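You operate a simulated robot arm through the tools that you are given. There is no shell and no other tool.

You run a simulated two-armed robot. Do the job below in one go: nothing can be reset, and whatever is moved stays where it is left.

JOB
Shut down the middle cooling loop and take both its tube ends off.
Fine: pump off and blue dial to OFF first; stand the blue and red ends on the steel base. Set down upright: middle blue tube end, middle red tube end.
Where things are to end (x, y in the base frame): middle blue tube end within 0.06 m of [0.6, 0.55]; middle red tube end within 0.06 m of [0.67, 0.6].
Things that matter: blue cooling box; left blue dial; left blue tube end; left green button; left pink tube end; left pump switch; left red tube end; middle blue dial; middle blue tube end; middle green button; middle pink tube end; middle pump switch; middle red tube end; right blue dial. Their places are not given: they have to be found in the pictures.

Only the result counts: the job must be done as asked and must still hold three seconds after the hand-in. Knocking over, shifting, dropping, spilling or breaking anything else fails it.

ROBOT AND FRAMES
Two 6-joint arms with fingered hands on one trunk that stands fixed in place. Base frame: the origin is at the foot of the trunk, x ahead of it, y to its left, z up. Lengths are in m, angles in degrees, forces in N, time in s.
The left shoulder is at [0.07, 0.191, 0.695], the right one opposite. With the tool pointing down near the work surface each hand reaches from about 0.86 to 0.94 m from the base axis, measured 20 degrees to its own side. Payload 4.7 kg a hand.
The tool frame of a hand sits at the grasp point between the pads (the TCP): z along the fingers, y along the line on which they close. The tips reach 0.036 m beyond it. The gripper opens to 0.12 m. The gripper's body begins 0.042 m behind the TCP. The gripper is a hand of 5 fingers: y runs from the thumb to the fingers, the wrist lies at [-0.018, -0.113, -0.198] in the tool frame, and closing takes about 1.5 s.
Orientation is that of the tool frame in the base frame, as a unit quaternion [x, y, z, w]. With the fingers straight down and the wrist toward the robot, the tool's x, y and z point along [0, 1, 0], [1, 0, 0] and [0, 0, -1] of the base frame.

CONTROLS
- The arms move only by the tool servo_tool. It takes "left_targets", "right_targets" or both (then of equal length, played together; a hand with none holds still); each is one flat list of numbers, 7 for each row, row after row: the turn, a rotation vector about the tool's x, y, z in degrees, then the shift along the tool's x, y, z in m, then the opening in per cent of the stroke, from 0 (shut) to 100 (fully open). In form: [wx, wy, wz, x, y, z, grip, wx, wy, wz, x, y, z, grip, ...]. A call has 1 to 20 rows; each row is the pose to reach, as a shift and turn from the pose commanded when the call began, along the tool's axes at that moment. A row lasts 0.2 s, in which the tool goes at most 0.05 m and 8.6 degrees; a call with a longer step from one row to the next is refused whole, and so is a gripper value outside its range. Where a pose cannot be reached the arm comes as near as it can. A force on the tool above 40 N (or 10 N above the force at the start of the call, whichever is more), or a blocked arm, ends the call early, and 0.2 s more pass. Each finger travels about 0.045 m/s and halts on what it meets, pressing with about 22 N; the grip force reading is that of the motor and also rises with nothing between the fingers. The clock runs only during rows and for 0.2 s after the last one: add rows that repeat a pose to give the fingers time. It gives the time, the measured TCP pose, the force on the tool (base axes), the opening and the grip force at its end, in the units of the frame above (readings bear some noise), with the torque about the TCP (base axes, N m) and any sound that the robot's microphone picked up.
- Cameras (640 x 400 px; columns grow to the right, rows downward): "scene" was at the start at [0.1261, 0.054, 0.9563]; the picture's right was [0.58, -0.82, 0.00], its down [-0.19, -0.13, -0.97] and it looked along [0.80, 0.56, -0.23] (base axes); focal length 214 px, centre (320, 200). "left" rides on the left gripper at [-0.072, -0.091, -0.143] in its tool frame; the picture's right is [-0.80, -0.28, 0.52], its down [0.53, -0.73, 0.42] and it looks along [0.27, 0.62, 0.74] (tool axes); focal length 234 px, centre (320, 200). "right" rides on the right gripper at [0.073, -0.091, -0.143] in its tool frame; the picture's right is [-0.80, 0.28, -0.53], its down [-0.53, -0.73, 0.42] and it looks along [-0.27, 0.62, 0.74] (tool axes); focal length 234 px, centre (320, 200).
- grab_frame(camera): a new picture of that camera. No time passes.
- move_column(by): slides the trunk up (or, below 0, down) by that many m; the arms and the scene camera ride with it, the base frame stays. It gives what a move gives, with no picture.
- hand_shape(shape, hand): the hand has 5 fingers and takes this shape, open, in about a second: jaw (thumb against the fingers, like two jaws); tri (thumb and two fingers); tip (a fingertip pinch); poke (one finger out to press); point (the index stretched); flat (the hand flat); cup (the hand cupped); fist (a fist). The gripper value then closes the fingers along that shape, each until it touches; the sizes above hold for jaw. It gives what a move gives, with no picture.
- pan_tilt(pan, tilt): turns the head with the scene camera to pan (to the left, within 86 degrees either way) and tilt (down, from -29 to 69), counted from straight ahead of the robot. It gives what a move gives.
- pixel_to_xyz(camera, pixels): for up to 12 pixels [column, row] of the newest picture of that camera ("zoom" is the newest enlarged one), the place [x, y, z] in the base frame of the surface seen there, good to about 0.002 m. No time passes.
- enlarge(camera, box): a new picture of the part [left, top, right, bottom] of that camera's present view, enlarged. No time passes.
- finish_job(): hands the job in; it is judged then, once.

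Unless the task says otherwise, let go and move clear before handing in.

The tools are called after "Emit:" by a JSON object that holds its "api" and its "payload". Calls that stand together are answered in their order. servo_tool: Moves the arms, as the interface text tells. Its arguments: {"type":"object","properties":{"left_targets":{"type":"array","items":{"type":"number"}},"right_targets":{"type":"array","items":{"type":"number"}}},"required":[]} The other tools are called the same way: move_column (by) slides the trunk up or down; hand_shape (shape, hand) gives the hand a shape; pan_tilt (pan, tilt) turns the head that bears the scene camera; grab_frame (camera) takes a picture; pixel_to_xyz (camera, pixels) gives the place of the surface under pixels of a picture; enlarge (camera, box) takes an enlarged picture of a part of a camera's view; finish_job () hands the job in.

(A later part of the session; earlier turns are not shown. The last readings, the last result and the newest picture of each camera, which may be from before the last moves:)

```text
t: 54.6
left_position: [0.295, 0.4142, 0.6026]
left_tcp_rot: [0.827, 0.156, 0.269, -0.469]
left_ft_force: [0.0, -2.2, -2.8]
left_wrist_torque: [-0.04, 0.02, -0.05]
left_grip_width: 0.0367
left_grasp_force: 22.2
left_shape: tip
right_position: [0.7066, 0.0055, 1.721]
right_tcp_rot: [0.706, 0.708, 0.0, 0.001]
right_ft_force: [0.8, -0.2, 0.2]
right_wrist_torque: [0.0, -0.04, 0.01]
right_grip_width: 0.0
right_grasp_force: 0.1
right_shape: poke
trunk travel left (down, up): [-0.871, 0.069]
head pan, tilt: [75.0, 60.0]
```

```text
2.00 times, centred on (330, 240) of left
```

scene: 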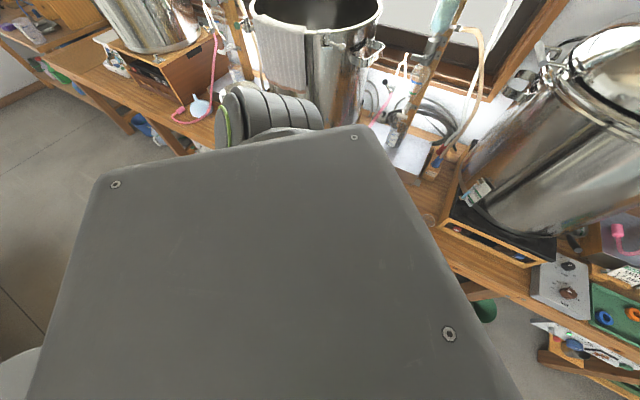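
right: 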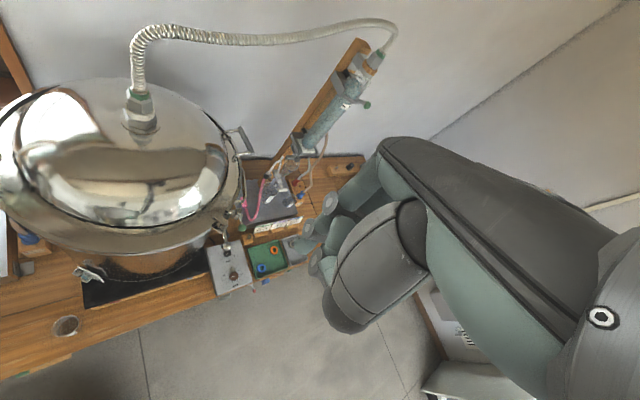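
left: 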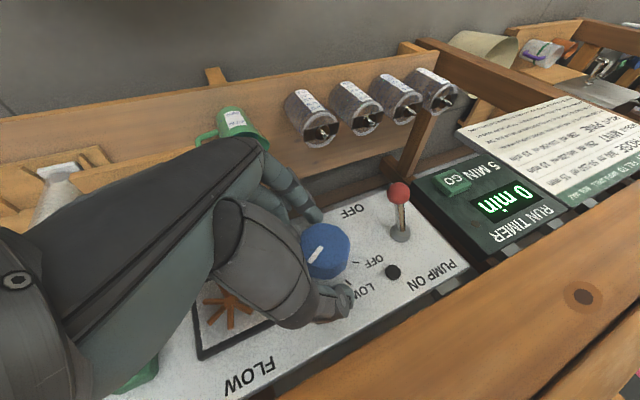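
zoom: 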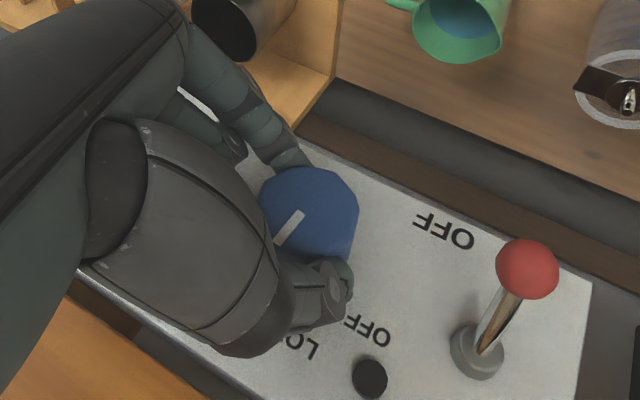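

The dial turned 56° with the hand without slipping, and the forces are tiny. I'll add another 16° here, then release and read it.

Emit:
{"api": "servo_tool", "payload": {"left_targets": [-4.59, 0, -6.55, -0.0001, -0.0018, 0.0001, 0, -9.18, 0, -13.1, -0.0005, -0.0035, 0.0004, 0]}}

Emit:
{"api": "servo_tool", "payload": {"left_targets": [0, 0, 0, 0, 0, 0, 20, 0, 0, 0, 0, 0, 0, 40, 0, 0, 0, 0, 0, 0, 50, 0, 0, 0, 0, 0, 0, 50, 0, 0, 0, 0, 0, -0.02, 50, 0, 0, 0, 0, 0, -0.04, 50, 0, 0, 0, 0, 0, -0.055, 50]}}

Emit:
{"api": "grab_frame", "payload": {"camera": "left"}}

Emit:
{"api": "enlarge", "payload": {"camera": "left", "box": [290, 200, 430, 340]}}

```text
t: 55.2
left_position: [0.294, 0.4167, 0.6046]
left_tcp_rot: [0.838, 0.227, 0.332, -0.368]
left_ft_force: [-0.2, 1.2, -1.7]
left_wrist_torque: [-0.02, 0.05, -0.03]
left_grip_width: 0.0368
left_grasp_force: 21.5
left_shape: tip
right_position: [0.7069, 0.0057, 1.7202]
right_tcp_rot: [0.706, 0.708, -0.001, 0.001]
right_ft_force: [-0.5, -0.4, -0.2]
right_wrist_torque: [-0.02, -0.03, -0.01]
right_grip_width: 0.0
right_grasp_force: 0.1
right_shape: poke
trunk travel left (down, up): [-0.871, 0.069]
head pan, tilt: [75.0, 60.0]
```

```text
t: 56.8
left_position: [0.271, 0.3736, 0.6321]
left_tcp_rot: [0.838, 0.227, 0.332, -0.369]
left_ft_force: [0.6, -0.5, 0.0]
left_wrist_torque: [0.0, -0.01, 0.01]
left_grip_width: 0.0595
left_grasp_force: 0.1
left_shape: tip
right_position: [0.7069, 0.0042, 1.721]
right_tcp_rot: [0.706, 0.708, 0.0, -0.001]
right_ft_force: [-0.4, 0.4, -0.3]
right_wrist_torque: [-0.01, -0.01, 0.01]
right_grip_width: 0.0001
right_grasp_force: 0.0
right_shape: poke
trunk travel left (down, up): [-0.871, 0.069]
head pan, tilt: [75.0, 60.0]
```

```text
taken
```

left: 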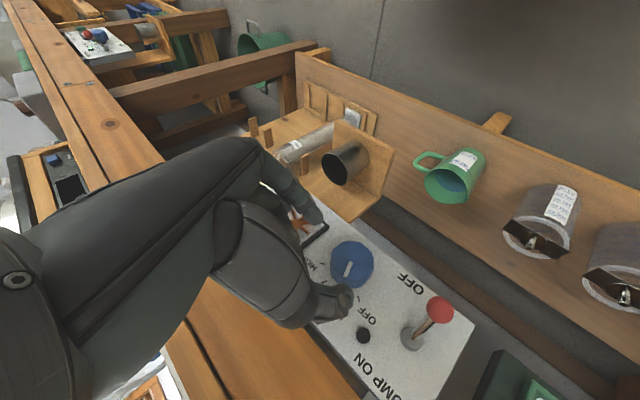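

```text
2.86 times, centred on (360, 270) of left
```

zoom: 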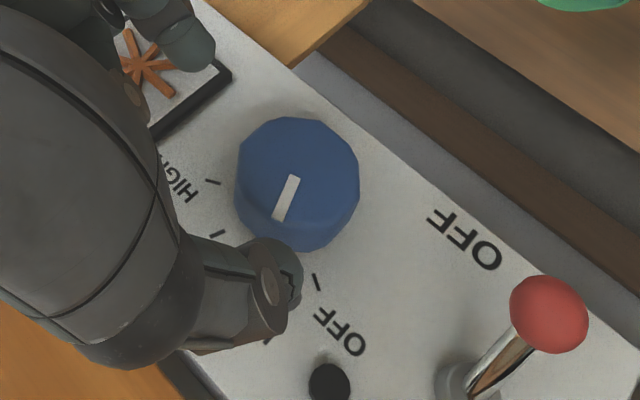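

The mark now points to about LOW, so roughly a third of the turn remains. I'll measure the mark and the OFF tick to get the exact angle left.

Emit:
{"api": "pixel_to_xyz", "payload": {"camera": "zoom", "pixels": [[277, 216], [294, 178], [313, 275], [322, 290], [206, 181], [220, 185], [212, 236], [225, 230], [300, 120], [355, 190], [245, 180], [290, 230]]}}

```text
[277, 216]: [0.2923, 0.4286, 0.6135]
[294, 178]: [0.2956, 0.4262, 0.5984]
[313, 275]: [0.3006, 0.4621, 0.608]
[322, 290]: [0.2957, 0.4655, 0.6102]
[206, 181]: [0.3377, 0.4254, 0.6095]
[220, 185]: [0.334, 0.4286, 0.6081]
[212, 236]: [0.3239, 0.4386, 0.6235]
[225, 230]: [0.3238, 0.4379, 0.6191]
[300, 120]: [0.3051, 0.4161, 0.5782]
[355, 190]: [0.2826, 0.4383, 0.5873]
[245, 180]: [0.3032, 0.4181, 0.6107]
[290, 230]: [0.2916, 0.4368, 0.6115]
```

The mark is at about -15° and the OFF tick at about -57° from vertical, so about 42° remains. I'll roll the hand back clockwise for a fresh grasp.

Emit:
{"api": "servo_tool", "payload": {"left_targets": [4.66, 0, 6.65, -0.0025, 0.0052, 0.0019, 50, 9.33, 0, 13.3, -0.005, 0.0105, 0.0038, 50, 13.99, 0, 19.95, -0.0074, 0.0157, 0.0057, 50, 18.65, 0, 26.6, -0.0099, 0.021, 0.0077, 50, 23.31, 0, 33.25, -0.0124, 0.0262, 0.0096, 50, 27.98, 0, 39.9, -0.0149, 0.0314, 0.0115, 50, 32.64, 0, 46.55, -0.0173, 0.0367, 0.0134, 50, 37.3, 0, 53.2, -0.0198, 0.0419, 0.0153, 50]}}

Emit:
{"api": "enlarge", "payload": {"camera": "left", "box": [250, 160, 450, 340]}}

```text
t: 58.6
left_position: [0.2919, 0.3569, 0.5906]
left_tcp_rot: [-0.692, 0.076, -0.047, 0.717]
left_ft_force: [-0.5, 0.0, -0.5]
left_wrist_torque: [0.03, 0.01, -0.04]
left_grip_width: 0.0596
left_grasp_force: 0.1
left_shape: tip
right_position: [0.7106, 0.0038, 1.7189]
right_tcp_rot: [0.706, 0.708, -0.001, -0.001]
right_ft_force: [0.1, -0.3, 0.0]
right_wrist_torque: [0.0, 0.04, -0.03]
right_grip_width: 0.0
right_grasp_force: 0.0
right_shape: poke
trunk travel left (down, up): [-0.871, 0.069]
head pan, tilt: [75.0, 60.0]
```

```text
2.22 times, centred on (350, 250) of left
```

zoom: 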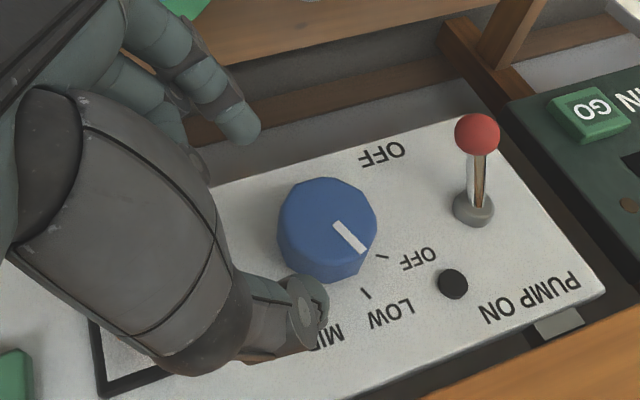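

The mark is parallel to the LOW tick in this view, confirming one more step to OFF. I'll advance and close on the dial again.

Emit:
{"api": "servo_tool", "payload": {"left_targets": [0, 0, 0, -0.0005, 0, 0.0136, 50, 0, 0, 0, -0.001, 0, 0.0271, 50, 0, 0, 0, -0.0016, 0, 0.0407, 50, 0, 0, 0, -0.0021, 0.0003, 0.0542, 50, 0, 0, 0, -0.0021, 0.0003, 0.0542, 40, 0, 0, 0, -0.0021, 0.0003, 0.0542, 30, 0, 0, 0, -0.0021, 0.0003, 0.0542, 20, 0, 0, 0, -0.0021, 0.0003, 0.0542, 5, 0, 0, 0, -0.0021, 0.0003, 0.0542, 0, 0, 0, 0, -0.0021, 0.0003, 0.0542, 0]}}

Emit:
{"api": "enlarge", "payload": {"camera": "left", "box": [250, 140, 410, 340]}}

```text
t: 60.8
left_position: [0.2958, 0.4097, 0.5919]
left_tcp_rot: [-0.693, 0.075, -0.048, 0.716]
left_ft_force: [0.0, 2.4, -0.2]
left_wrist_torque: [-0.02, -0.03, 0.03]
left_grip_width: 0.0366
left_grasp_force: 22.6
left_shape: tip
right_position: [0.7089, 0.0051, 1.7204]
right_tcp_rot: [0.706, 0.708, 0.0, 0.0]
right_ft_force: [-0.3, 1.2, -0.1]
right_wrist_torque: [-0.02, -0.02, -0.01]
right_grip_width: 0.0003
right_grasp_force: 0.1
right_shape: poke
trunk travel left (down, up): [-0.871, 0.069]
head pan, tilt: [75.0, 60.0]
```

```text
2.00 times, centred on (330, 240) of left
```

zoom: 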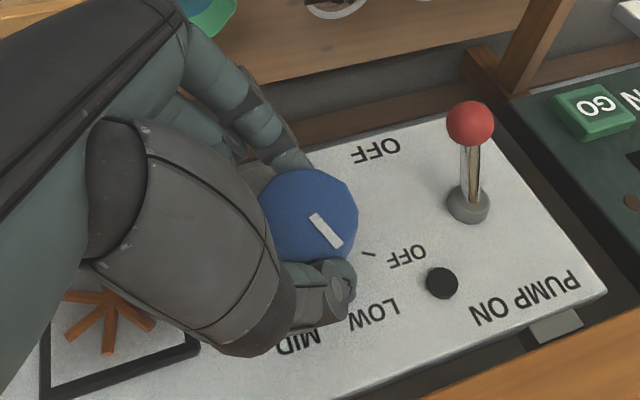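

The dial is held again at 0.037 m. I'll turn 42° anticlockwise to OFF and look before releasing.

Emit:
{"api": "servo_tool", "payload": {"left_targets": [-4.02, 0, -5.73, -0.0001, -0.0015, 0, 0, -8.04, 0, -11.47, -0.0002, -0.0031, 0.0002, 0, -12.05, 0, -17.2, -0.0005, -0.0045, 0.0004, 0, -16.07, 0, -22.93, -0.001, -0.0059, 0.0007, 0, -20.09, 0, -28.67, -0.0016, -0.0073, 0.0011, 0, -24.1, 0, -34.4, -0.0024, -0.0085, 0.0017, 0]}}

Emit:
{"api": "enlarge", "payload": {"camera": "left", "box": [250, 140, 410, 340]}}

```text
t: 62.2
left_position: [0.296, 0.4123, 0.5993]
left_tcp_rot: [0.817, 0.124, 0.239, -0.51]
left_ft_force: [-3.7, 5.7, -2.2]
left_wrist_torque: [0.12, 0.12, 0.15]
left_grip_width: 0.0368
left_grasp_force: 21.5
left_shape: tip
right_position: [0.7071, 0.0057, 1.7197]
right_tcp_rot: [0.706, 0.708, 0.0, 0.0]
right_ft_force: [0.8, -0.5, -0.9]
right_wrist_torque: [-0.02, 0.0, 0.0]
right_grip_width: 0.0
right_grasp_force: 0.1
right_shape: poke
trunk travel left (down, up): [-0.871, 0.069]
head pan, tilt: [75.0, 60.0]
```

```text
2.00 times, centred on (330, 240) of left
```

zoom: 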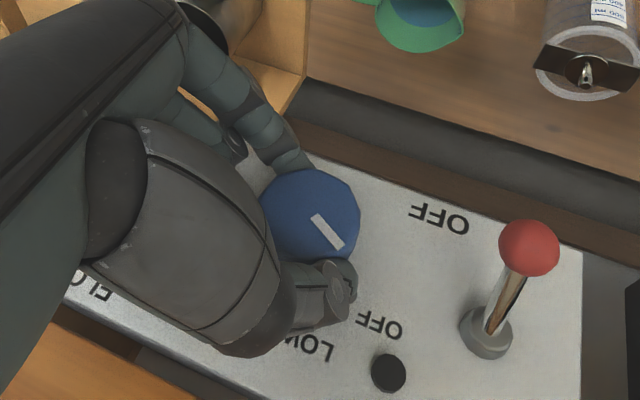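

Torque is starting to build (0.19 N·m), as if an end stop or the OFF position is reached. I'll release, back off and measure the mark.

Emit:
{"api": "servo_tool", "payload": {"left_targets": [0, 0, 0, 0, 0, 0, 20, 0, 0, 0, 0, 0, 0, 40, 0, 0, 0, 0, 0, 0, 50, 0, 0, 0, 0, 0, 0, 50, 0, 0, 0, 0, 0, -0.02, 50, 0, 0, 0, 0, 0, -0.04, 50, 0, 0, 0, 0, 0, -0.06, 50]}}

Emit:
{"api": "grab_frame", "payload": {"camera": "left"}}

Emit:
{"api": "enlarge", "payload": {"camera": "left", "box": [290, 200, 430, 340]}}

```text
t: 63.8
left_position: [0.279, 0.3589, 0.6227]
left_tcp_rot: [0.816, 0.123, 0.24, -0.512]
left_ft_force: [-0.2, -0.4, -0.3]
left_wrist_torque: [-0.01, -0.04, -0.01]
left_grip_width: 0.0593
left_grasp_force: 0.2
left_shape: tip
right_position: [0.7079, 0.0039, 1.7209]
right_tcp_rot: [0.707, 0.707, 0.001, 0.0]
right_ft_force: [-0.2, 0.0, -0.3]
right_wrist_torque: [0.01, 0.0, 0.02]
right_grip_width: 0.0
right_grasp_force: 0.0
right_shape: poke
trunk travel left (down, up): [-0.871, 0.069]
head pan, tilt: [75.0, 60.0]
```

```text
taken
```

left: 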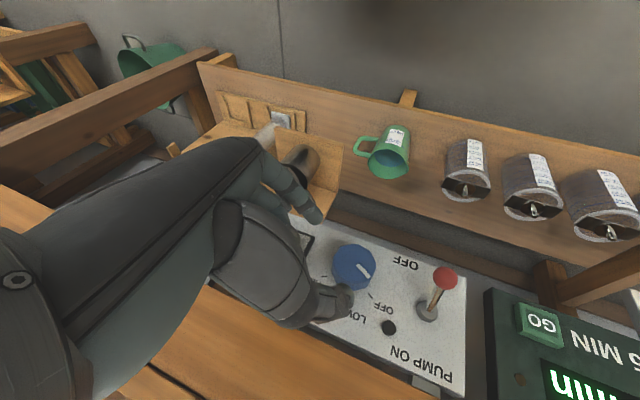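

```text
2.86 times, centred on (360, 270) of left
```

zoom: 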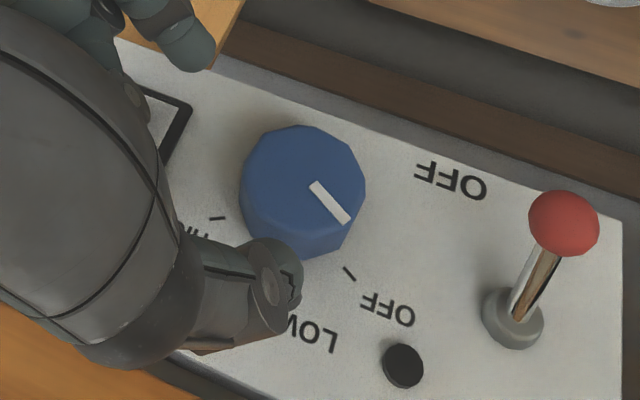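

Emit:
{"api": "pixel_to_xyz", "payload": {"camera": "zoom", "pixels": [[345, 219], [314, 186], [344, 268], [355, 279], [211, 219], [225, 217], [300, 125], [365, 180], [243, 195], [330, 255]]}}

```text
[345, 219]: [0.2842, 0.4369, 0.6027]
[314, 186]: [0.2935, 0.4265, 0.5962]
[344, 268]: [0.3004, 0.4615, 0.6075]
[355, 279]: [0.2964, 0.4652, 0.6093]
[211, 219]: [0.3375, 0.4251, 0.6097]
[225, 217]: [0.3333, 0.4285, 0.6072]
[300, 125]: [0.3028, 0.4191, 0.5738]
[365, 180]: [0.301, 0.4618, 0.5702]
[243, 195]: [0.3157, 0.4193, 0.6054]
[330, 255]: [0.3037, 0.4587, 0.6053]
```

The mark now points at about -65°, on the OFF tick (-57° to -65° by measurement), so the pump and dial are both off. Now I'll bring the hand up and out of the panel area.

Emit:
{"api": "servo_tool", "payload": {"left_targets": [-4.71, -2.93, -4.33, 0.0047, -0.025, -0.008, 50, -9.43, -5.85, -8.65, 0.0094, -0.0499, -0.0161, 50, -14.14, -8.78, -12.98, 0.0141, -0.0749, -0.0241, 50, -18.85, -11.7, -17.3, 0.0188, -0.0999, -0.0321, 50, -23.56, -14.63, -21.63, 0.0234, -0.1248, -0.0401, 50, -28.28, -17.55, -25.95, 0.0281, -0.1498, -0.0482, 50, -32.99, -20.48, -30.28, 0.0328, -0.1747, -0.0562, 50, -37.7, -23.4, -34.6, 0.0375, -0.1997, -0.0642, 50]}}

Emit:
{"api": "grab_frame", "payload": {"camera": "left"}}

```text
t: 65.6
left_position: [0.205, 0.389, 0.8205]
left_tcp_rot: [0.892, 0.371, 0.238, -0.098]
left_ft_force: [-0.2, 1.0, 0.3]
left_wrist_torque: [0.03, -0.01, 0.03]
left_grip_width: 0.0593
left_grasp_force: 0.0
left_shape: tip
right_position: [0.7072, 0.0058, 1.7198]
right_tcp_rot: [0.706, 0.708, 0.0, 0.001]
right_ft_force: [-0.2, 0.2, -0.7]
right_wrist_torque: [-0.01, -0.01, -0.01]
right_grip_width: 0.0
right_grasp_force: 0.0
right_shape: poke
trunk travel left (down, up): [-0.871, 0.069]
head pan, tilt: [75.0, 60.0]
```

```text
taken
```

left: 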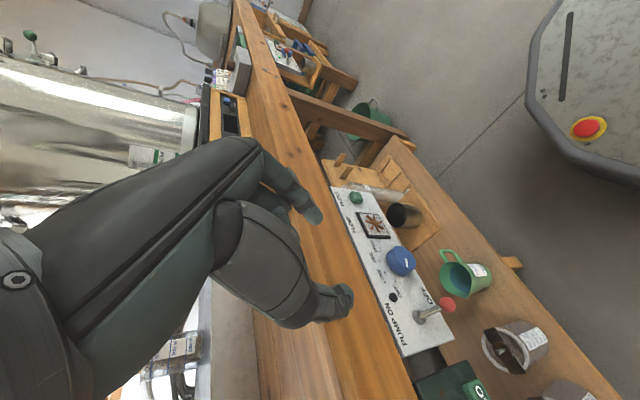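

The hand is clear at (0.205,0.389,0.821). I'll move it up and over the bench front toward the steel base, lifting the pitch to 30° for the plug grasp.

Emit:
{"api": "servo_tool", "payload": {"left_targets": [0, 3.33, 0, 0.0359, 0.02, -0.0088, 50, 0, 6.67, 0, 0.0717, 0.04, -0.0176, 50, 0, 10, 0, 0.1076, 0.06, -0.0264, 50, 0, 13.33, 0, 0.1435, 0.08, -0.0352, 50, 0, 16.67, 0, 0.1793, 0.1, -0.044, 50, 0, 20, 0, 0.2152, 0.12, -0.0528, 50, 0, 23.33, 0, 0.2511, 0.14, -0.0616, 50, 0, 26.67, 0, 0.2869, 0.16, -0.0704, 50, 0, 30, 0, 0.3228, 0.18, -0.0792, 50]}}

Emit:
{"api": "pan_tilt", "payload": {"pan": 45, "tilt": 45}}

Emit:
{"api": "grab_frame", "payload": {"camera": "scene"}}

Emit:
{"api": "grab_frame", "payload": {"camera": "left"}}

```text
t: 67.6
left_position: [0.503, 0.4318, 1.0487]
left_tcp_rot: [0.8, 0.332, 0.46, -0.193]
left_ft_force: [0.8, 0.6, 0.6]
left_wrist_torque: [0.02, 0.03, 0.0]
left_grip_width: 0.0598
left_grasp_force: 0.0
left_shape: tip
right_position: [0.7087, 0.0042, 1.7183]
right_tcp_rot: [0.706, 0.708, -0.001, -0.001]
right_ft_force: [0.5, -0.1, -0.7]
right_wrist_torque: [-0.01, 0.06, 0.02]
right_grip_width: 0.0
right_grasp_force: 0.0
right_shape: poke
trunk travel left (down, up): [-0.871, 0.069]
head pan, tilt: [75.0, 60.0]
```

```text
t: 68.5
left_position: [0.5029, 0.4322, 1.0496]
left_tcp_rot: [0.8, 0.332, 0.461, -0.192]
left_ft_force: [0.9, 0.1, 0.2]
left_wrist_torque: [-0.02, -0.02, 0.0]
left_grip_width: 0.0597
left_grasp_force: 0.1
left_shape: tip
right_position: [0.7071, 0.0031, 1.7201]
right_tcp_rot: [0.706, 0.708, 0.001, 0.001]
right_ft_force: [0.4, -1.3, -0.2]
right_wrist_torque: [-0.01, 0.0, 0.04]
right_grip_width: 0.0001
right_grasp_force: 0.0
right_shape: poke
trunk travel left (down, up): [-0.871, 0.069]
head pan, tilt: [45.0, 45.0]
```

```text
taken
```

scene: 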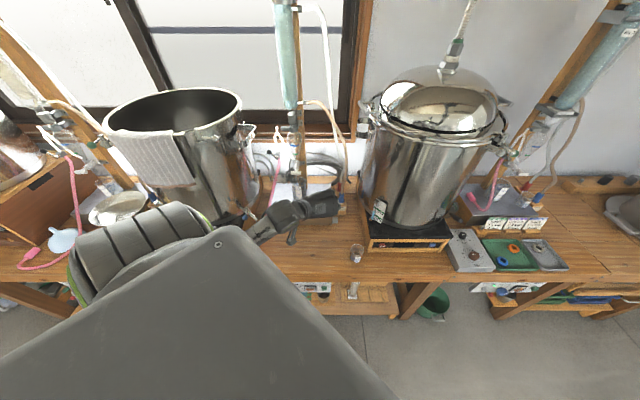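

```text
taken
```

left: 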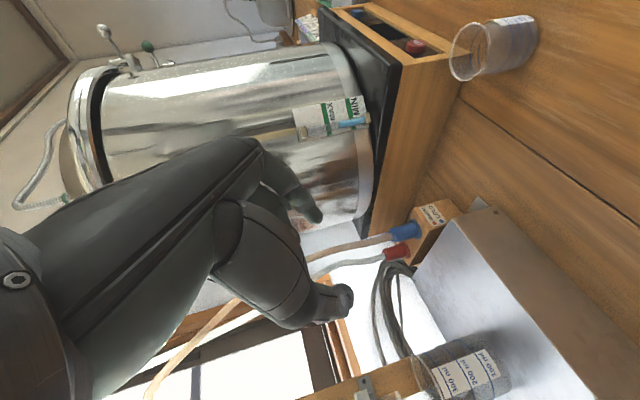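

The left camera now shows the blue plug at (405,231) and red at (397,252). I'll measure them and their tubes closely from here.

Emit:
{"api": "enlarge", "payload": {"camera": "left", "box": [330, 180, 490, 280]}}

Emit:
{"api": "pixel_to_xyz", "payload": {"camera": "zoom", "pixels": [[270, 205], [300, 205], [325, 195], [345, 170], [355, 220], [250, 290], [285, 285], [315, 270], [325, 300], [230, 240], [180, 300], [400, 230]]}}

```text
4.00 times, centred on (410, 230) of left
```

zoom: 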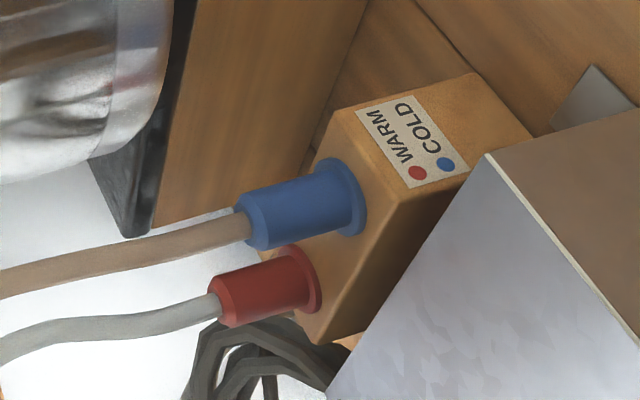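

```text
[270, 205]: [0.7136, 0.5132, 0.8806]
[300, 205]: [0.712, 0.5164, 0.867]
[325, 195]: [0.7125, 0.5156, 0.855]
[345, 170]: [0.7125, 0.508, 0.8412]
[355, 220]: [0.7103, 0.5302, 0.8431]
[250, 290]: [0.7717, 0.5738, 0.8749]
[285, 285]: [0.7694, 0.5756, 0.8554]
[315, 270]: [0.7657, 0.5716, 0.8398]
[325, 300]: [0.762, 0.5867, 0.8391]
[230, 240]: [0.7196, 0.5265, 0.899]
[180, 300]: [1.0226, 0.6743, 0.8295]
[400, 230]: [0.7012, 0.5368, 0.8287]
```

Red's axis is near (0.782,0.581) and blue's near (0.725,0.5225). The tubes rise out of the plugs, so I want to know where they run before choosing an approach side.

Emit:
{"api": "enlarge", "payload": {"camera": "scene", "box": [260, 80, 388, 230]}}

Emit:
{"api": "pixel_to_xyz", "payload": {"camera": "scene", "pixels": [[345, 175], [343, 150], [338, 125], [325, 105], [335, 160], [333, 130], [330, 90], [326, 50], [312, 102], [296, 150], [297, 175], [285, 190]]}}

```text
2.67 times, centred on (324, 155) of scene
```

zoom: 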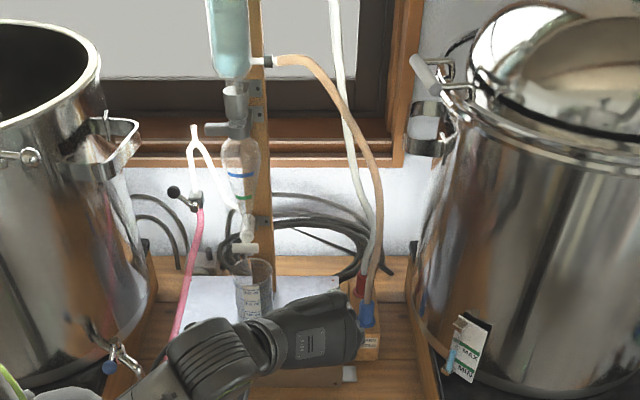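

```text
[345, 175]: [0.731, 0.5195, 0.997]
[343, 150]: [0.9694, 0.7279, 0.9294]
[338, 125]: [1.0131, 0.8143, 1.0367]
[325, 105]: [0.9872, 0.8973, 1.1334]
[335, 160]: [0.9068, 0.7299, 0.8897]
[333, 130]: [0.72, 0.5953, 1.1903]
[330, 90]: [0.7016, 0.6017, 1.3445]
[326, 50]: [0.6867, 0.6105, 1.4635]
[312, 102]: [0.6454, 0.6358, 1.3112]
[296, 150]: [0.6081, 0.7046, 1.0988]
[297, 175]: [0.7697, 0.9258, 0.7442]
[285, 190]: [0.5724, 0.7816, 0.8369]
```

The grey tube leans left as it rises from red, and the beige rises from blue. The best approach is from the left over the steel base, thumb on the near side, taking red first so blue's tube stays clear. I'll turn the hand that way in free air, starting by pointing it straight down.

Emit:
{"api": "servo_tool", "payload": {"left_targets": [0, -7.5, 0, 0.0054, 0, -0.003, 50, 0, -15, 0, 0.0108, 0, -0.006, 50, 0, -22.5, 0, 0.0162, 0, -0.009, 50, 0, -30, 0, 0.0216, 0, -0.0125, 50, 0, -37.5, 0, 0.027, 0, -0.0155, 50, 0, -45, 0, 0.0324, 0, -0.0187, 50, 0, -52.5, 0, 0.0378, 0, -0.0218, 50, 0, -60, 0, 0.043, 0, -0.025, 50]}}

Emit:
{"api": "servo_tool", "payload": {"left_targets": [0, 0, -8.2, 0, 0, 0, 50, 0, 0, -16.4, 0, 0, 0, 50, 0, 0, -24.5, 0, 0, 0, 50, 0, 0, -32.7, 0, 0, 0, 50, 0, 0, -40.9, 0, 0, 0, 50, 0, 0, -49.1, 0, 0, 0, 50, 0, 0, -57.3, 0, 0, 0, 50, 0, 0, -65.5, 0, 0, 0, 50, 0, 0, -73.6, 0, 0, 0, 50, 0, 0, -81.8, 0, 0, 0, 50, 0, 0, -90, 0, 0, 0, 50]}}

Emit:
{"api": "grab_frame", "payload": {"camera": "scene"}}

Emit:
{"api": "grab_frame", "payload": {"camera": "left"}}

```text
t: 70.3
left_position: [0.5027, 0.4335, 1.0987]
left_tcp_rot: [0.924, 0.384, -0.002, 0.0]
left_ft_force: [0.3, -1.1, 0.6]
left_wrist_torque: [-0.01, 0.0, 0.02]
left_grip_width: 0.0597
left_grasp_force: 0.0
left_shape: tip
right_position: [0.7095, 0.0052, 1.7192]
right_tcp_rot: [0.707, 0.707, -0.001, 0.0]
right_ft_force: [0.4, 1.1, -0.8]
right_wrist_torque: [0.02, 0.02, 0.02]
right_grip_width: 0.0
right_grasp_force: 0.0
right_shape: poke
trunk travel left (down, up): [-0.871, 0.069]
head pan, tilt: [45.0, 45.0]
```

```text
t: 72.7
left_position: [0.5102, 0.4664, 1.07]
left_tcp_rot: [0.383, 0.924, -0.001, 0.002]
left_ft_force: [-0.1, 0.5, 0.1]
left_wrist_torque: [0.0, 0.03, 0.01]
left_grip_width: 0.0597
left_grasp_force: 0.1
left_shape: tip
left hand out of reach, approached as far as the arm can: row 10, 11
right_position: [0.7081, 0.0065, 1.7194]
right_tcp_rot: [0.706, 0.708, 0.0, 0.0]
right_ft_force: [0.0, 0.5, 0.0]
right_wrist_torque: [-0.01, 0.01, 0.0]
right_grip_width: 0.0
right_grasp_force: 0.1
right_shape: poke
trunk travel left (down, up): [-0.871, 0.069]
head pan, tilt: [45.0, 45.0]
```

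```text
taken
```

scene: 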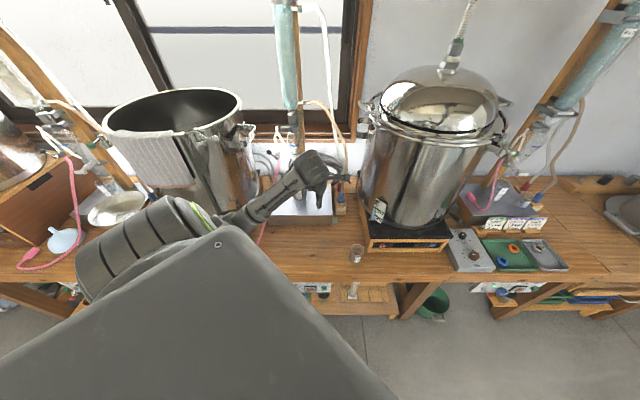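

```text
taken
```

left: 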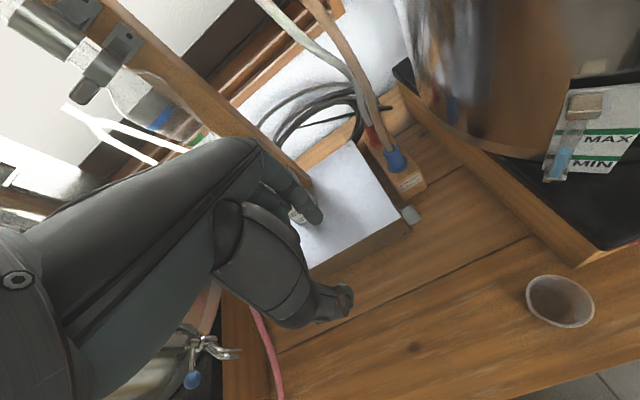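

The hand now faces from the left (yaw reached) at (0.510,0.466,1.070), and its camera sees red at (373,137) and blue at (396,160). I'll re-measure both from this angle.

Emit:
{"api": "enlarge", "payload": {"camera": "left", "box": [320, 90, 448, 218]}}

Emit:
{"api": "pixel_to_xyz", "payload": {"camera": "zoom", "pixels": [[250, 190], [265, 220], [280, 250], [360, 310], [380, 345], [395, 370], [345, 290], [235, 170], [300, 200], [200, 100], [225, 170], [440, 330]]}}

```text
3.12 times, centred on (384, 154) of left
```

zoom: 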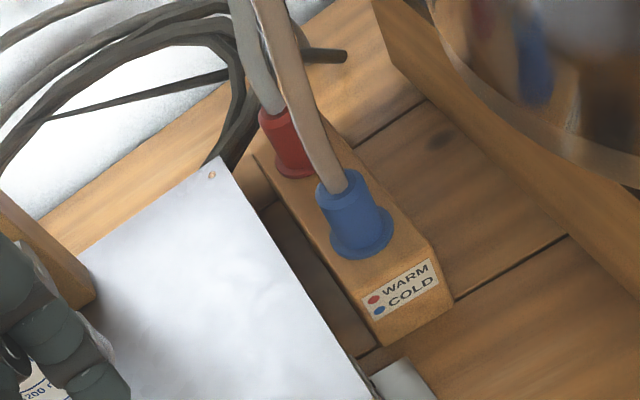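

```text
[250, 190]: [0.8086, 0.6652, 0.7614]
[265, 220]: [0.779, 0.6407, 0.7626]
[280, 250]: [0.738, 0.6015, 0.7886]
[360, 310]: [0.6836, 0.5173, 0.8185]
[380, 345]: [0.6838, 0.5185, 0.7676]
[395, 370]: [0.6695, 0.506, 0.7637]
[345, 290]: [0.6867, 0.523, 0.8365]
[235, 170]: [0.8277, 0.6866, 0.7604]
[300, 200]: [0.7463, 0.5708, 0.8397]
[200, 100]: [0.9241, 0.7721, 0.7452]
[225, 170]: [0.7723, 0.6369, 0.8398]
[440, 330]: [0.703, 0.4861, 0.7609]
```

Emit:
{"api": "pixel_to_xyz", "payload": {"camera": "zoom", "pixels": [[280, 128], [287, 150], [293, 170], [270, 118], [345, 205], [352, 225], [360, 245], [332, 190], [250, 60], [300, 90], [325, 160], [212, 172]]}}

```text
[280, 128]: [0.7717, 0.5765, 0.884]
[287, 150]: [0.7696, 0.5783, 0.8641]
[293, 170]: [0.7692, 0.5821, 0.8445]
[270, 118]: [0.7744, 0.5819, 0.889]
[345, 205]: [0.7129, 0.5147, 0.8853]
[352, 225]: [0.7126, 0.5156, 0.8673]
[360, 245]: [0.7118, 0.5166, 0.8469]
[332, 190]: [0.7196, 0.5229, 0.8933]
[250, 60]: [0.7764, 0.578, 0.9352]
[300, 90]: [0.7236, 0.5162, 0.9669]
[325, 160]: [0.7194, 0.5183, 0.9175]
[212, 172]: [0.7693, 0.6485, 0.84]
```

Red's axis is at about (0.7815,0.5835) and blue's at (0.724,0.5236), tops at z≈0.889. I'll check the right pot, burner, beaker and separator positions before committing to approach angles.

Emit:
{"api": "pixel_to_xyz", "payload": {"camera": "scene", "pixels": [[368, 185], [366, 225], [368, 245], [363, 215], [400, 200], [358, 248], [358, 260], [300, 130], [293, 155], [296, 175], [380, 235], [290, 195]]}}

Emit:
{"api": "pixel_to_xyz", "payload": {"camera": "left", "pixels": [[400, 70], [440, 130], [500, 180], [560, 255], [410, 10], [300, 215], [160, 110], [200, 140], [570, 240], [560, 290], [410, 80], [480, 60]]}}

```text
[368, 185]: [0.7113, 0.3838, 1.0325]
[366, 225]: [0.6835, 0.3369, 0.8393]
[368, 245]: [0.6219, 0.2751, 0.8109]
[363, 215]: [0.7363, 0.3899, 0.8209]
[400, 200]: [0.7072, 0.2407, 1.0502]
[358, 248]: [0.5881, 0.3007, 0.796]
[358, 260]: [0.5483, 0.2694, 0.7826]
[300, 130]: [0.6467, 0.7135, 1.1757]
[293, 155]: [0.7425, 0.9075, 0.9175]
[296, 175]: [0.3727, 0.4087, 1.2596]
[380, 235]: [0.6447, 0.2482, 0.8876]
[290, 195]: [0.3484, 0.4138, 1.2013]
```

```text
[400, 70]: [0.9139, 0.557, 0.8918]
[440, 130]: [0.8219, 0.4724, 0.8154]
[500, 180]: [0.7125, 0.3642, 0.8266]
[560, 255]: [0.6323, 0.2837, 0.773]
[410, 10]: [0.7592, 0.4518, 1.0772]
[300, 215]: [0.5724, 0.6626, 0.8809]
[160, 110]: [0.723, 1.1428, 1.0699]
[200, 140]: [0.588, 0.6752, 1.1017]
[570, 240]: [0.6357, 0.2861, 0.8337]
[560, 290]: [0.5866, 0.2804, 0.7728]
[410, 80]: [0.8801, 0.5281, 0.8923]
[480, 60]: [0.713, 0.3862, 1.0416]
```

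The right pot's nearest surface is at r≈0.217, and the separator bottle sits near (0.608,0.705), so a left-side approach 10° off the bench line clears both and blue's tube. I'll tilt the hand into that orientation above the steel base.

Emit:
{"api": "servo_tool", "payload": {"left_targets": [-0.58, -6.65, -1.6, -0.0031, 0.0265, -0.005, 40, -1.17, -13.3, -3.2, -0.0063, 0.0531, -0.01, 40, -1.75, -19.95, -4.8, -0.0094, 0.0796, -0.015, 40, -2.33, -26.6, -6.4, -0.0125, 0.1061, -0.02, 40, -2.92, -33.25, -8.0, -0.0157, 0.1327, -0.025, 40, -3.5, -39.9, -9.6, -0.0188, 0.1592, -0.03, 40]}}

Emit:
{"api": "grab_frame", "payload": {"camera": "scene"}}

Emit:
{"api": "grab_frame", "payload": {"camera": "left"}}

```text
t: 74.1
left_position: [0.6348, 0.5636, 1.1005]
left_tcp_rot: [0.281, 0.897, -0.103, 0.326]
left_ft_force: [1.0, 0.3, -0.4]
left_wrist_torque: [0.0, 0.0, 0.0]
left_grip_width: 0.0488
left_grasp_force: 0.1
left_shape: tip
right_position: [0.7092, 0.005, 1.7204]
right_tcp_rot: [0.707, 0.707, -0.002, 0.0]
right_ft_force: [-0.2, 0.7, -0.2]
right_wrist_torque: [0.02, -0.01, -0.02]
right_grip_width: 0.0001
right_grasp_force: 0.1
right_shape: poke
trunk travel left (down, up): [-0.871, 0.069]
head pan, tilt: [45.0, 45.0]
```

```text
taken
```

scene: 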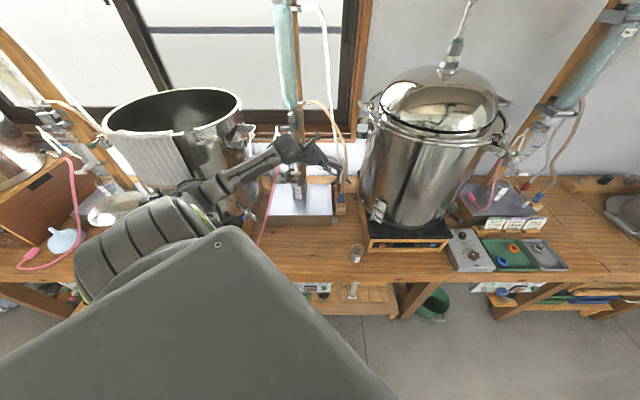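

```text
taken
```

left: 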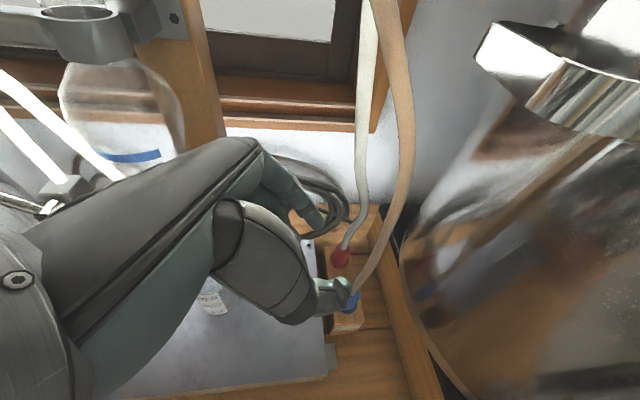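

The hand is in the intended orientation at (0.635,0.564,1.100). I'll check the clearance to the separator bottle (left view (150,130)) and the left pot before advancing.

Emit:
{"api": "pixel_to_xyz", "payload": {"camera": "left", "pixels": [[150, 120], [110, 100], [100, 40], [100, 165], [205, 100], [60, 190], [215, 300], [340, 258], [350, 300], [362, 150], [405, 150], [398, 60]]}}

Emit:
{"api": "pixel_to_xyz", "payload": {"camera": "scene", "pixels": [[215, 190], [250, 170], [285, 150], [240, 160], [225, 165], [205, 170], [245, 205], [330, 165]]}}

```text
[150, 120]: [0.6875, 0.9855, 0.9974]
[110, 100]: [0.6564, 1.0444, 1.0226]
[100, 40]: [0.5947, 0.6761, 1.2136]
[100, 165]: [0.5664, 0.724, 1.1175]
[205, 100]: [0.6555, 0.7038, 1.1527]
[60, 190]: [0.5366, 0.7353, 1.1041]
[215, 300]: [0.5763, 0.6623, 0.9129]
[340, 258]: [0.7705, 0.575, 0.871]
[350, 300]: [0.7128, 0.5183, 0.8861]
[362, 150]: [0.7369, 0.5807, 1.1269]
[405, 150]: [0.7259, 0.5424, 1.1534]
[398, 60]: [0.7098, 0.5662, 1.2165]
```

```text
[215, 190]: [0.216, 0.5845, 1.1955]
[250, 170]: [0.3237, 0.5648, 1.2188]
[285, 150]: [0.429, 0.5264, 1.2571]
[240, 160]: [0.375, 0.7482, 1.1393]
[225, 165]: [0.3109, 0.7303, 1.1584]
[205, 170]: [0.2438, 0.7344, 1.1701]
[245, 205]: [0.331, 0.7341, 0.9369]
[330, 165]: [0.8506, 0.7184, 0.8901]
```

Clearances look fine (forearm to left pot about 0.1 m, wrist to bottle bracket about 0.1 m). I'll lower the trunk 0.12 m so red stays well within reach.

Emit:
{"api": "move_column", "payload": {"by": -0.12}}

Emit:
{"api": "grab_frame", "payload": {"camera": "left"}}

Emit:
{"api": "grab_frame", "payload": {"camera": "scene"}}

```text
t: 75.6
left_position: [0.6328, 0.5611, 0.9817]
left_tcp_rot: [0.282, 0.897, -0.102, 0.325]
left_ft_force: [-0.3, 0.2, 0.8]
left_wrist_torque: [0.0, -0.02, 0.02]
left_grip_width: 0.0487
left_grasp_force: 0.1
left_shape: tip
right_position: [0.707, 0.0023, 1.5998]
right_tcp_rot: [0.706, 0.708, 0.001, 0.0]
right_ft_force: [0.3, -0.8, 0.0]
right_wrist_torque: [0.03, -0.06, 0.03]
right_grip_width: 0.0
right_grasp_force: 0.2
right_shape: poke
trunk travel left (down, up): [-0.751, 0.189]
head pan, tilt: [45.0, 45.0]
```

```text
taken
```

left: 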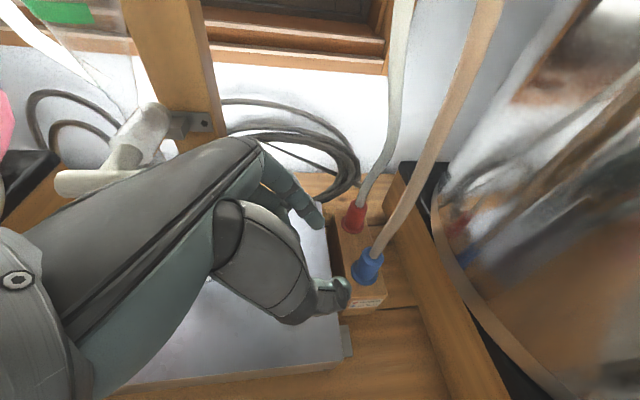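

```text
taken
```

scene: 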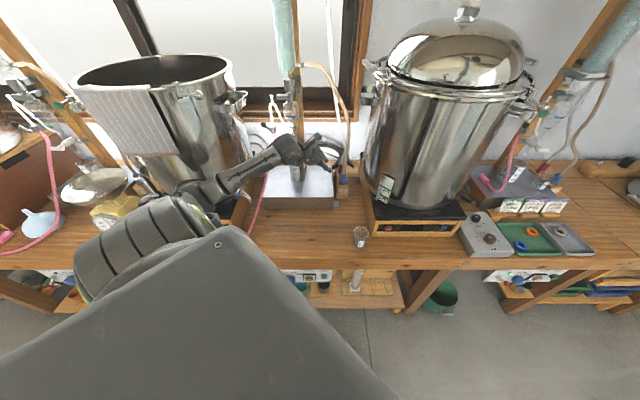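

A white stopcock of the separator shows at left view (130,150), close to the wrist side. I'll measure it and the plugs before moving toward red.

Emit:
{"api": "pixel_to_xyz", "payload": {"camera": "left", "pixels": [[70, 183], [140, 130], [120, 158], [155, 115], [170, 60], [205, 122], [355, 215], [352, 228], [368, 265], [375, 190], [388, 120], [30, 190]]}}

```text
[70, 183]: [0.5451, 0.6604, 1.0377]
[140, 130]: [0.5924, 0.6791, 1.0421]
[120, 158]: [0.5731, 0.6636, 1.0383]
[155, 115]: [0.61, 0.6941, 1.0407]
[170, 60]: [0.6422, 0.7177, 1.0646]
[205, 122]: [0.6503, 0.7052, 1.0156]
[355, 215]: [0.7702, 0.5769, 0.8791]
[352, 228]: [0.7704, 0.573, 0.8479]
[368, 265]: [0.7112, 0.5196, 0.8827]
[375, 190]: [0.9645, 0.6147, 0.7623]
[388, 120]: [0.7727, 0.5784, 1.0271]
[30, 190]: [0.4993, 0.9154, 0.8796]
```

The stopcock handle spans (0.545,0.660) to (0.610,0.694) at z≈1.04, close to the back of the hand. I'll first slide right away from it, then move back along the bench to just left of red.

Emit:
{"api": "servo_tool", "payload": {"left_targets": [0, 0, 0, -0.0095, -0.0034, 0.0189, 40, 0, 0, 0, -0.0189, -0.0068, 0.0377, 40, 0, 0, 0, -0.0179, 0.021, 0.0466, 40, 0, 0, 0, -0.0168, 0.0489, 0.0555, 40, 0, 0, 0, -0.0158, 0.0767, 0.0644, 40, 0, 0, 0, -0.0147, 0.1045, 0.0733, 40, 0, 0, 0, -0.0114, 0.1025, 0.0941, 40]}}

Emit:
{"api": "grab_frame", "payload": {"camera": "left"}}

Emit:
{"api": "enlarge", "payload": {"camera": "left", "box": [250, 130, 450, 330]}}

Emit:
{"api": "enlarge", "payload": {"camera": "scene", "box": [250, 100, 378, 220]}}

```text
t: 77.2
left_position: [0.7525, 0.6085, 0.9139]
left_tcp_rot: [0.282, 0.897, -0.104, 0.324]
left_ft_force: [0.1, 0.1, 0.2]
left_wrist_torque: [-0.02, -0.01, -0.03]
left_grip_width: 0.0485
left_grasp_force: 0.2
left_shape: tip
right_position: [0.7097, 0.0061, 1.5991]
right_tcp_rot: [0.706, 0.709, -0.002, 0.0]
right_ft_force: [0.3, 0.5, 0.4]
right_wrist_torque: [-0.05, 0.03, 0.0]
right_grip_width: 0.0
right_grasp_force: 0.1
right_shape: poke
trunk travel left (down, up): [-0.751, 0.189]
head pan, tilt: [45.0, 45.0]
```

```text
taken
```

left: 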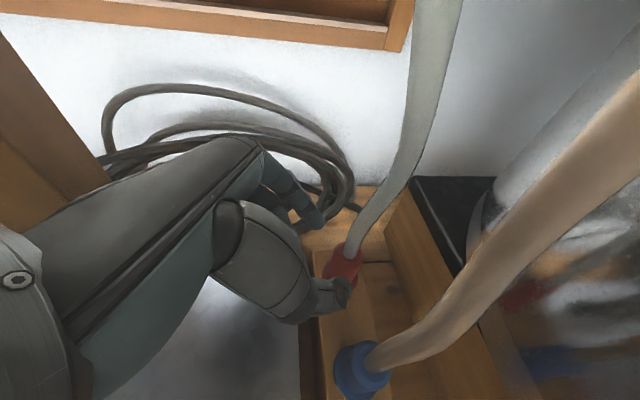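

```text
2.00 times, centred on (350, 230) of left
```

zoom: 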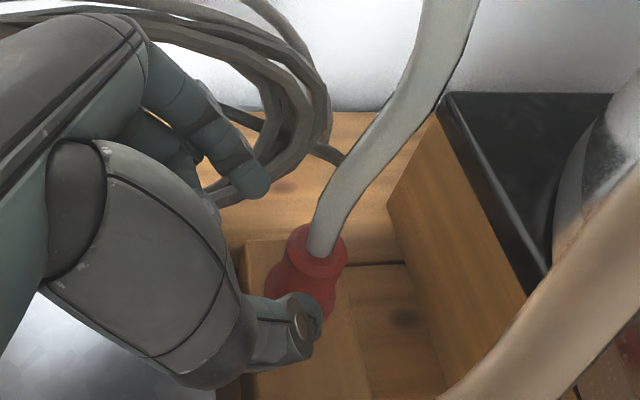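

```text
3.33 times, centred on (314, 160) of scene
```

zoom: 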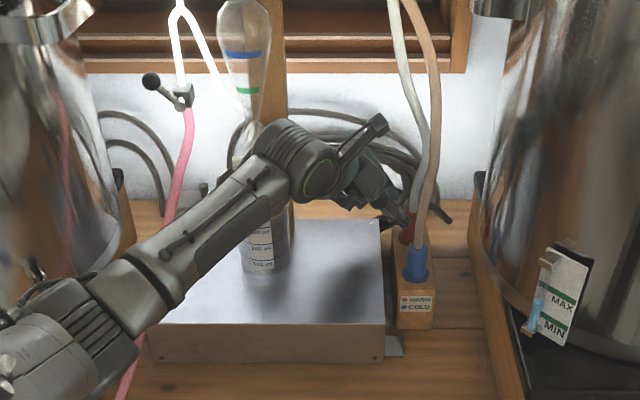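

The fingers point at red: the aim line projects to about (344,260) and red sits at (343,262). I'll verify red's position once more from this close view.

Emit:
{"api": "pixel_to_xyz", "payload": {"camera": "zoom", "pixels": [[298, 235], [305, 262], [325, 272], [300, 290], [340, 245], [322, 290], [282, 285], [320, 225], [265, 330], [300, 330], [250, 180], [310, 310]]}}

```text
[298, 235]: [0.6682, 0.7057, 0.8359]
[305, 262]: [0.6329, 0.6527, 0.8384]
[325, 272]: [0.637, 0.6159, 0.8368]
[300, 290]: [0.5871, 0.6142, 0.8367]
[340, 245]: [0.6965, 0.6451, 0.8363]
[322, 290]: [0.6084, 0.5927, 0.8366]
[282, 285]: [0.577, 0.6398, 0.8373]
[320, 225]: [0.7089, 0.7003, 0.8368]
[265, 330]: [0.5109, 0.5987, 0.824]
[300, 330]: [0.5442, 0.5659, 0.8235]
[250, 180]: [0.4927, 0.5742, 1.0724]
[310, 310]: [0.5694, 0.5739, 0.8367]
```

Emit:
{"api": "pixel_to_xyz", "payload": {"camera": "left", "pixels": [[339, 250], [342, 262], [348, 262], [336, 270], [340, 275], [347, 275], [333, 265], [343, 246], [352, 240], [355, 365], [365, 372], [345, 380]]}}

```text
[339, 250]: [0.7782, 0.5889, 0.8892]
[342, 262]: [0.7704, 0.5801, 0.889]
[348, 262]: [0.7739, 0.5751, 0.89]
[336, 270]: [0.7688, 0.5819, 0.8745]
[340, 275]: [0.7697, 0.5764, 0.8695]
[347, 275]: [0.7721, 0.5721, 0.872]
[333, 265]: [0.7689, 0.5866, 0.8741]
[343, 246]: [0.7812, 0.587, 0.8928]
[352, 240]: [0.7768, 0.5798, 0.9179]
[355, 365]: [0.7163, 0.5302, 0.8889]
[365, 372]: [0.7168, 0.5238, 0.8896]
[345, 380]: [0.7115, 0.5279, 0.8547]
```

Red's axis comes out at (0.782,0.5805), 6 mm toward the thumb side of my aim. I'll correct sideways, then slide down the finger line to straddle it.

Emit:
{"api": "servo_tool", "payload": {"left_targets": [0, 0, 0, 0, -0.0059, 0, 40, 0, 0, 0, -0.0004, -0.0059, 0.0165, 40, 0, 0, 0, -0.0008, -0.0059, 0.033, 40, 0, 0, 0, -0.0012, -0.0059, 0.0493, 40]}}

Emit:
{"api": "grab_frame", "payload": {"camera": "left"}}

Emit:
{"api": "enlarge", "payload": {"camera": "left", "box": [270, 180, 390, 300]}}

Emit:
{"api": "enlarge", "payload": {"camera": "scene", "box": [300, 140, 364, 200]}}

```text
t: 78.2
left_position: [0.7742, 0.5853, 0.8774]
left_tcp_rot: [0.282, 0.897, -0.102, 0.325]
left_ft_force: [0.3, -0.5, -0.4]
left_wrist_torque: [-0.01, 0.04, 0.03]
left_grip_width: 0.0484
left_grasp_force: 0.1
left_shape: tip
right_position: [0.7088, 0.004, 1.5991]
right_tcp_rot: [0.707, 0.707, 0.0, -0.001]
right_ft_force: [0.6, 0.6, -0.9]
right_wrist_torque: [-0.01, -0.02, 0.0]
right_grip_width: 0.0001
right_grasp_force: 0.0
right_shape: poke
trunk travel left (down, up): [-0.751, 0.189]
head pan, tilt: [45.0, 45.0]
```

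```text
taken
```

left: 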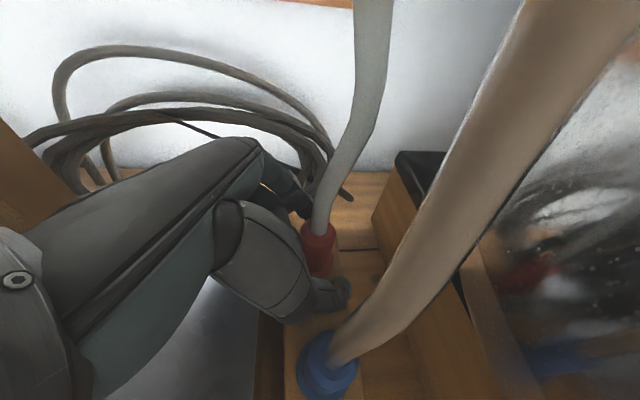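

```text
3.33 times, centred on (330, 240) of left
```

zoom: 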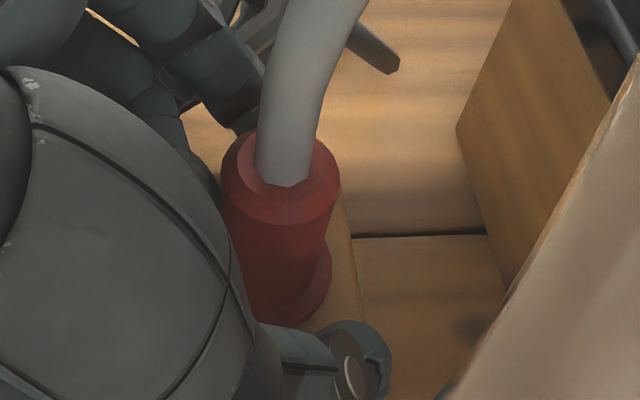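

```text
6.67 times, centred on (332, 170) of scene
```

zoom: 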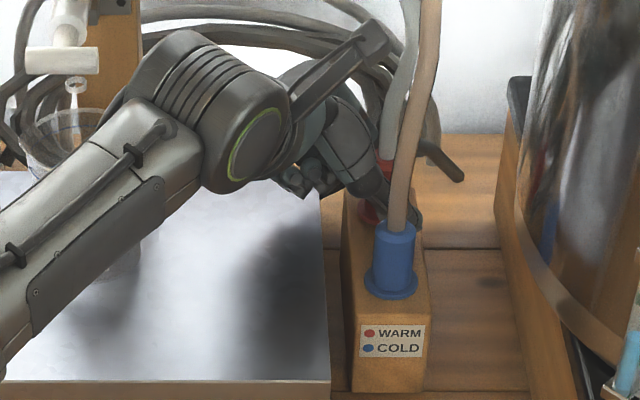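

Red stands between index and thumb with no contact force, and blue's tube is untouched. I'll close on red.

Emit:
{"api": "servo_tool", "payload": {"left_targets": [0, 0, 0, 0, 0, 0, 30, 0, 0, 0, 0, 0, 0, 20, 0, 0, 0, 0, 0, 0, 12, 0, 0, 0, 0, 0, 0, 5, 0, 0, 0, 0, 0, 0, 5, 0, 0, 0, 0, 0, 0, 5]}}

Emit:
{"api": "enlarge", "payload": {"camera": "left", "box": [270, 180, 390, 300]}}

```text
t: 79.6
left_position: [0.7742, 0.5836, 0.8771]
left_tcp_rot: [0.283, 0.896, -0.103, 0.325]
left_ft_force: [5.2, -2.3, -0.7]
left_wrist_torque: [-0.05, -0.09, -0.02]
left_grip_width: 0.0144
left_grasp_force: 21.8
left_shape: tip
right_position: [0.7085, 0.0039, 1.599]
right_tcp_rot: [0.706, 0.709, -0.001, -0.001]
right_ft_force: [-0.4, -0.2, 0.7]
right_wrist_torque: [0.02, 0.02, -0.02]
right_grip_width: 0.0002
right_grasp_force: 0.0
right_shape: poke
trunk travel left (down, up): [-0.751, 0.189]
head pan, tilt: [45.0, 45.0]
```

```text
3.33 times, centred on (330, 240) of left
```

zoom: 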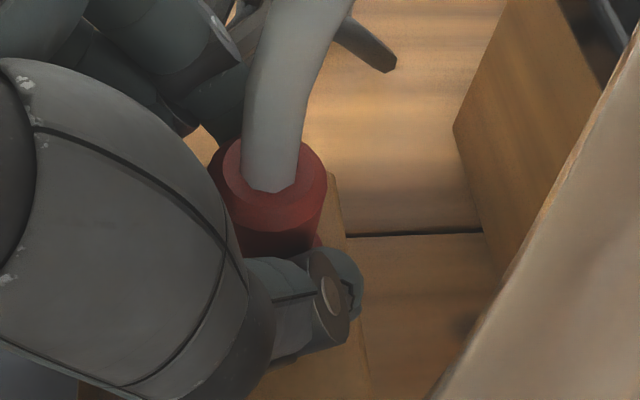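

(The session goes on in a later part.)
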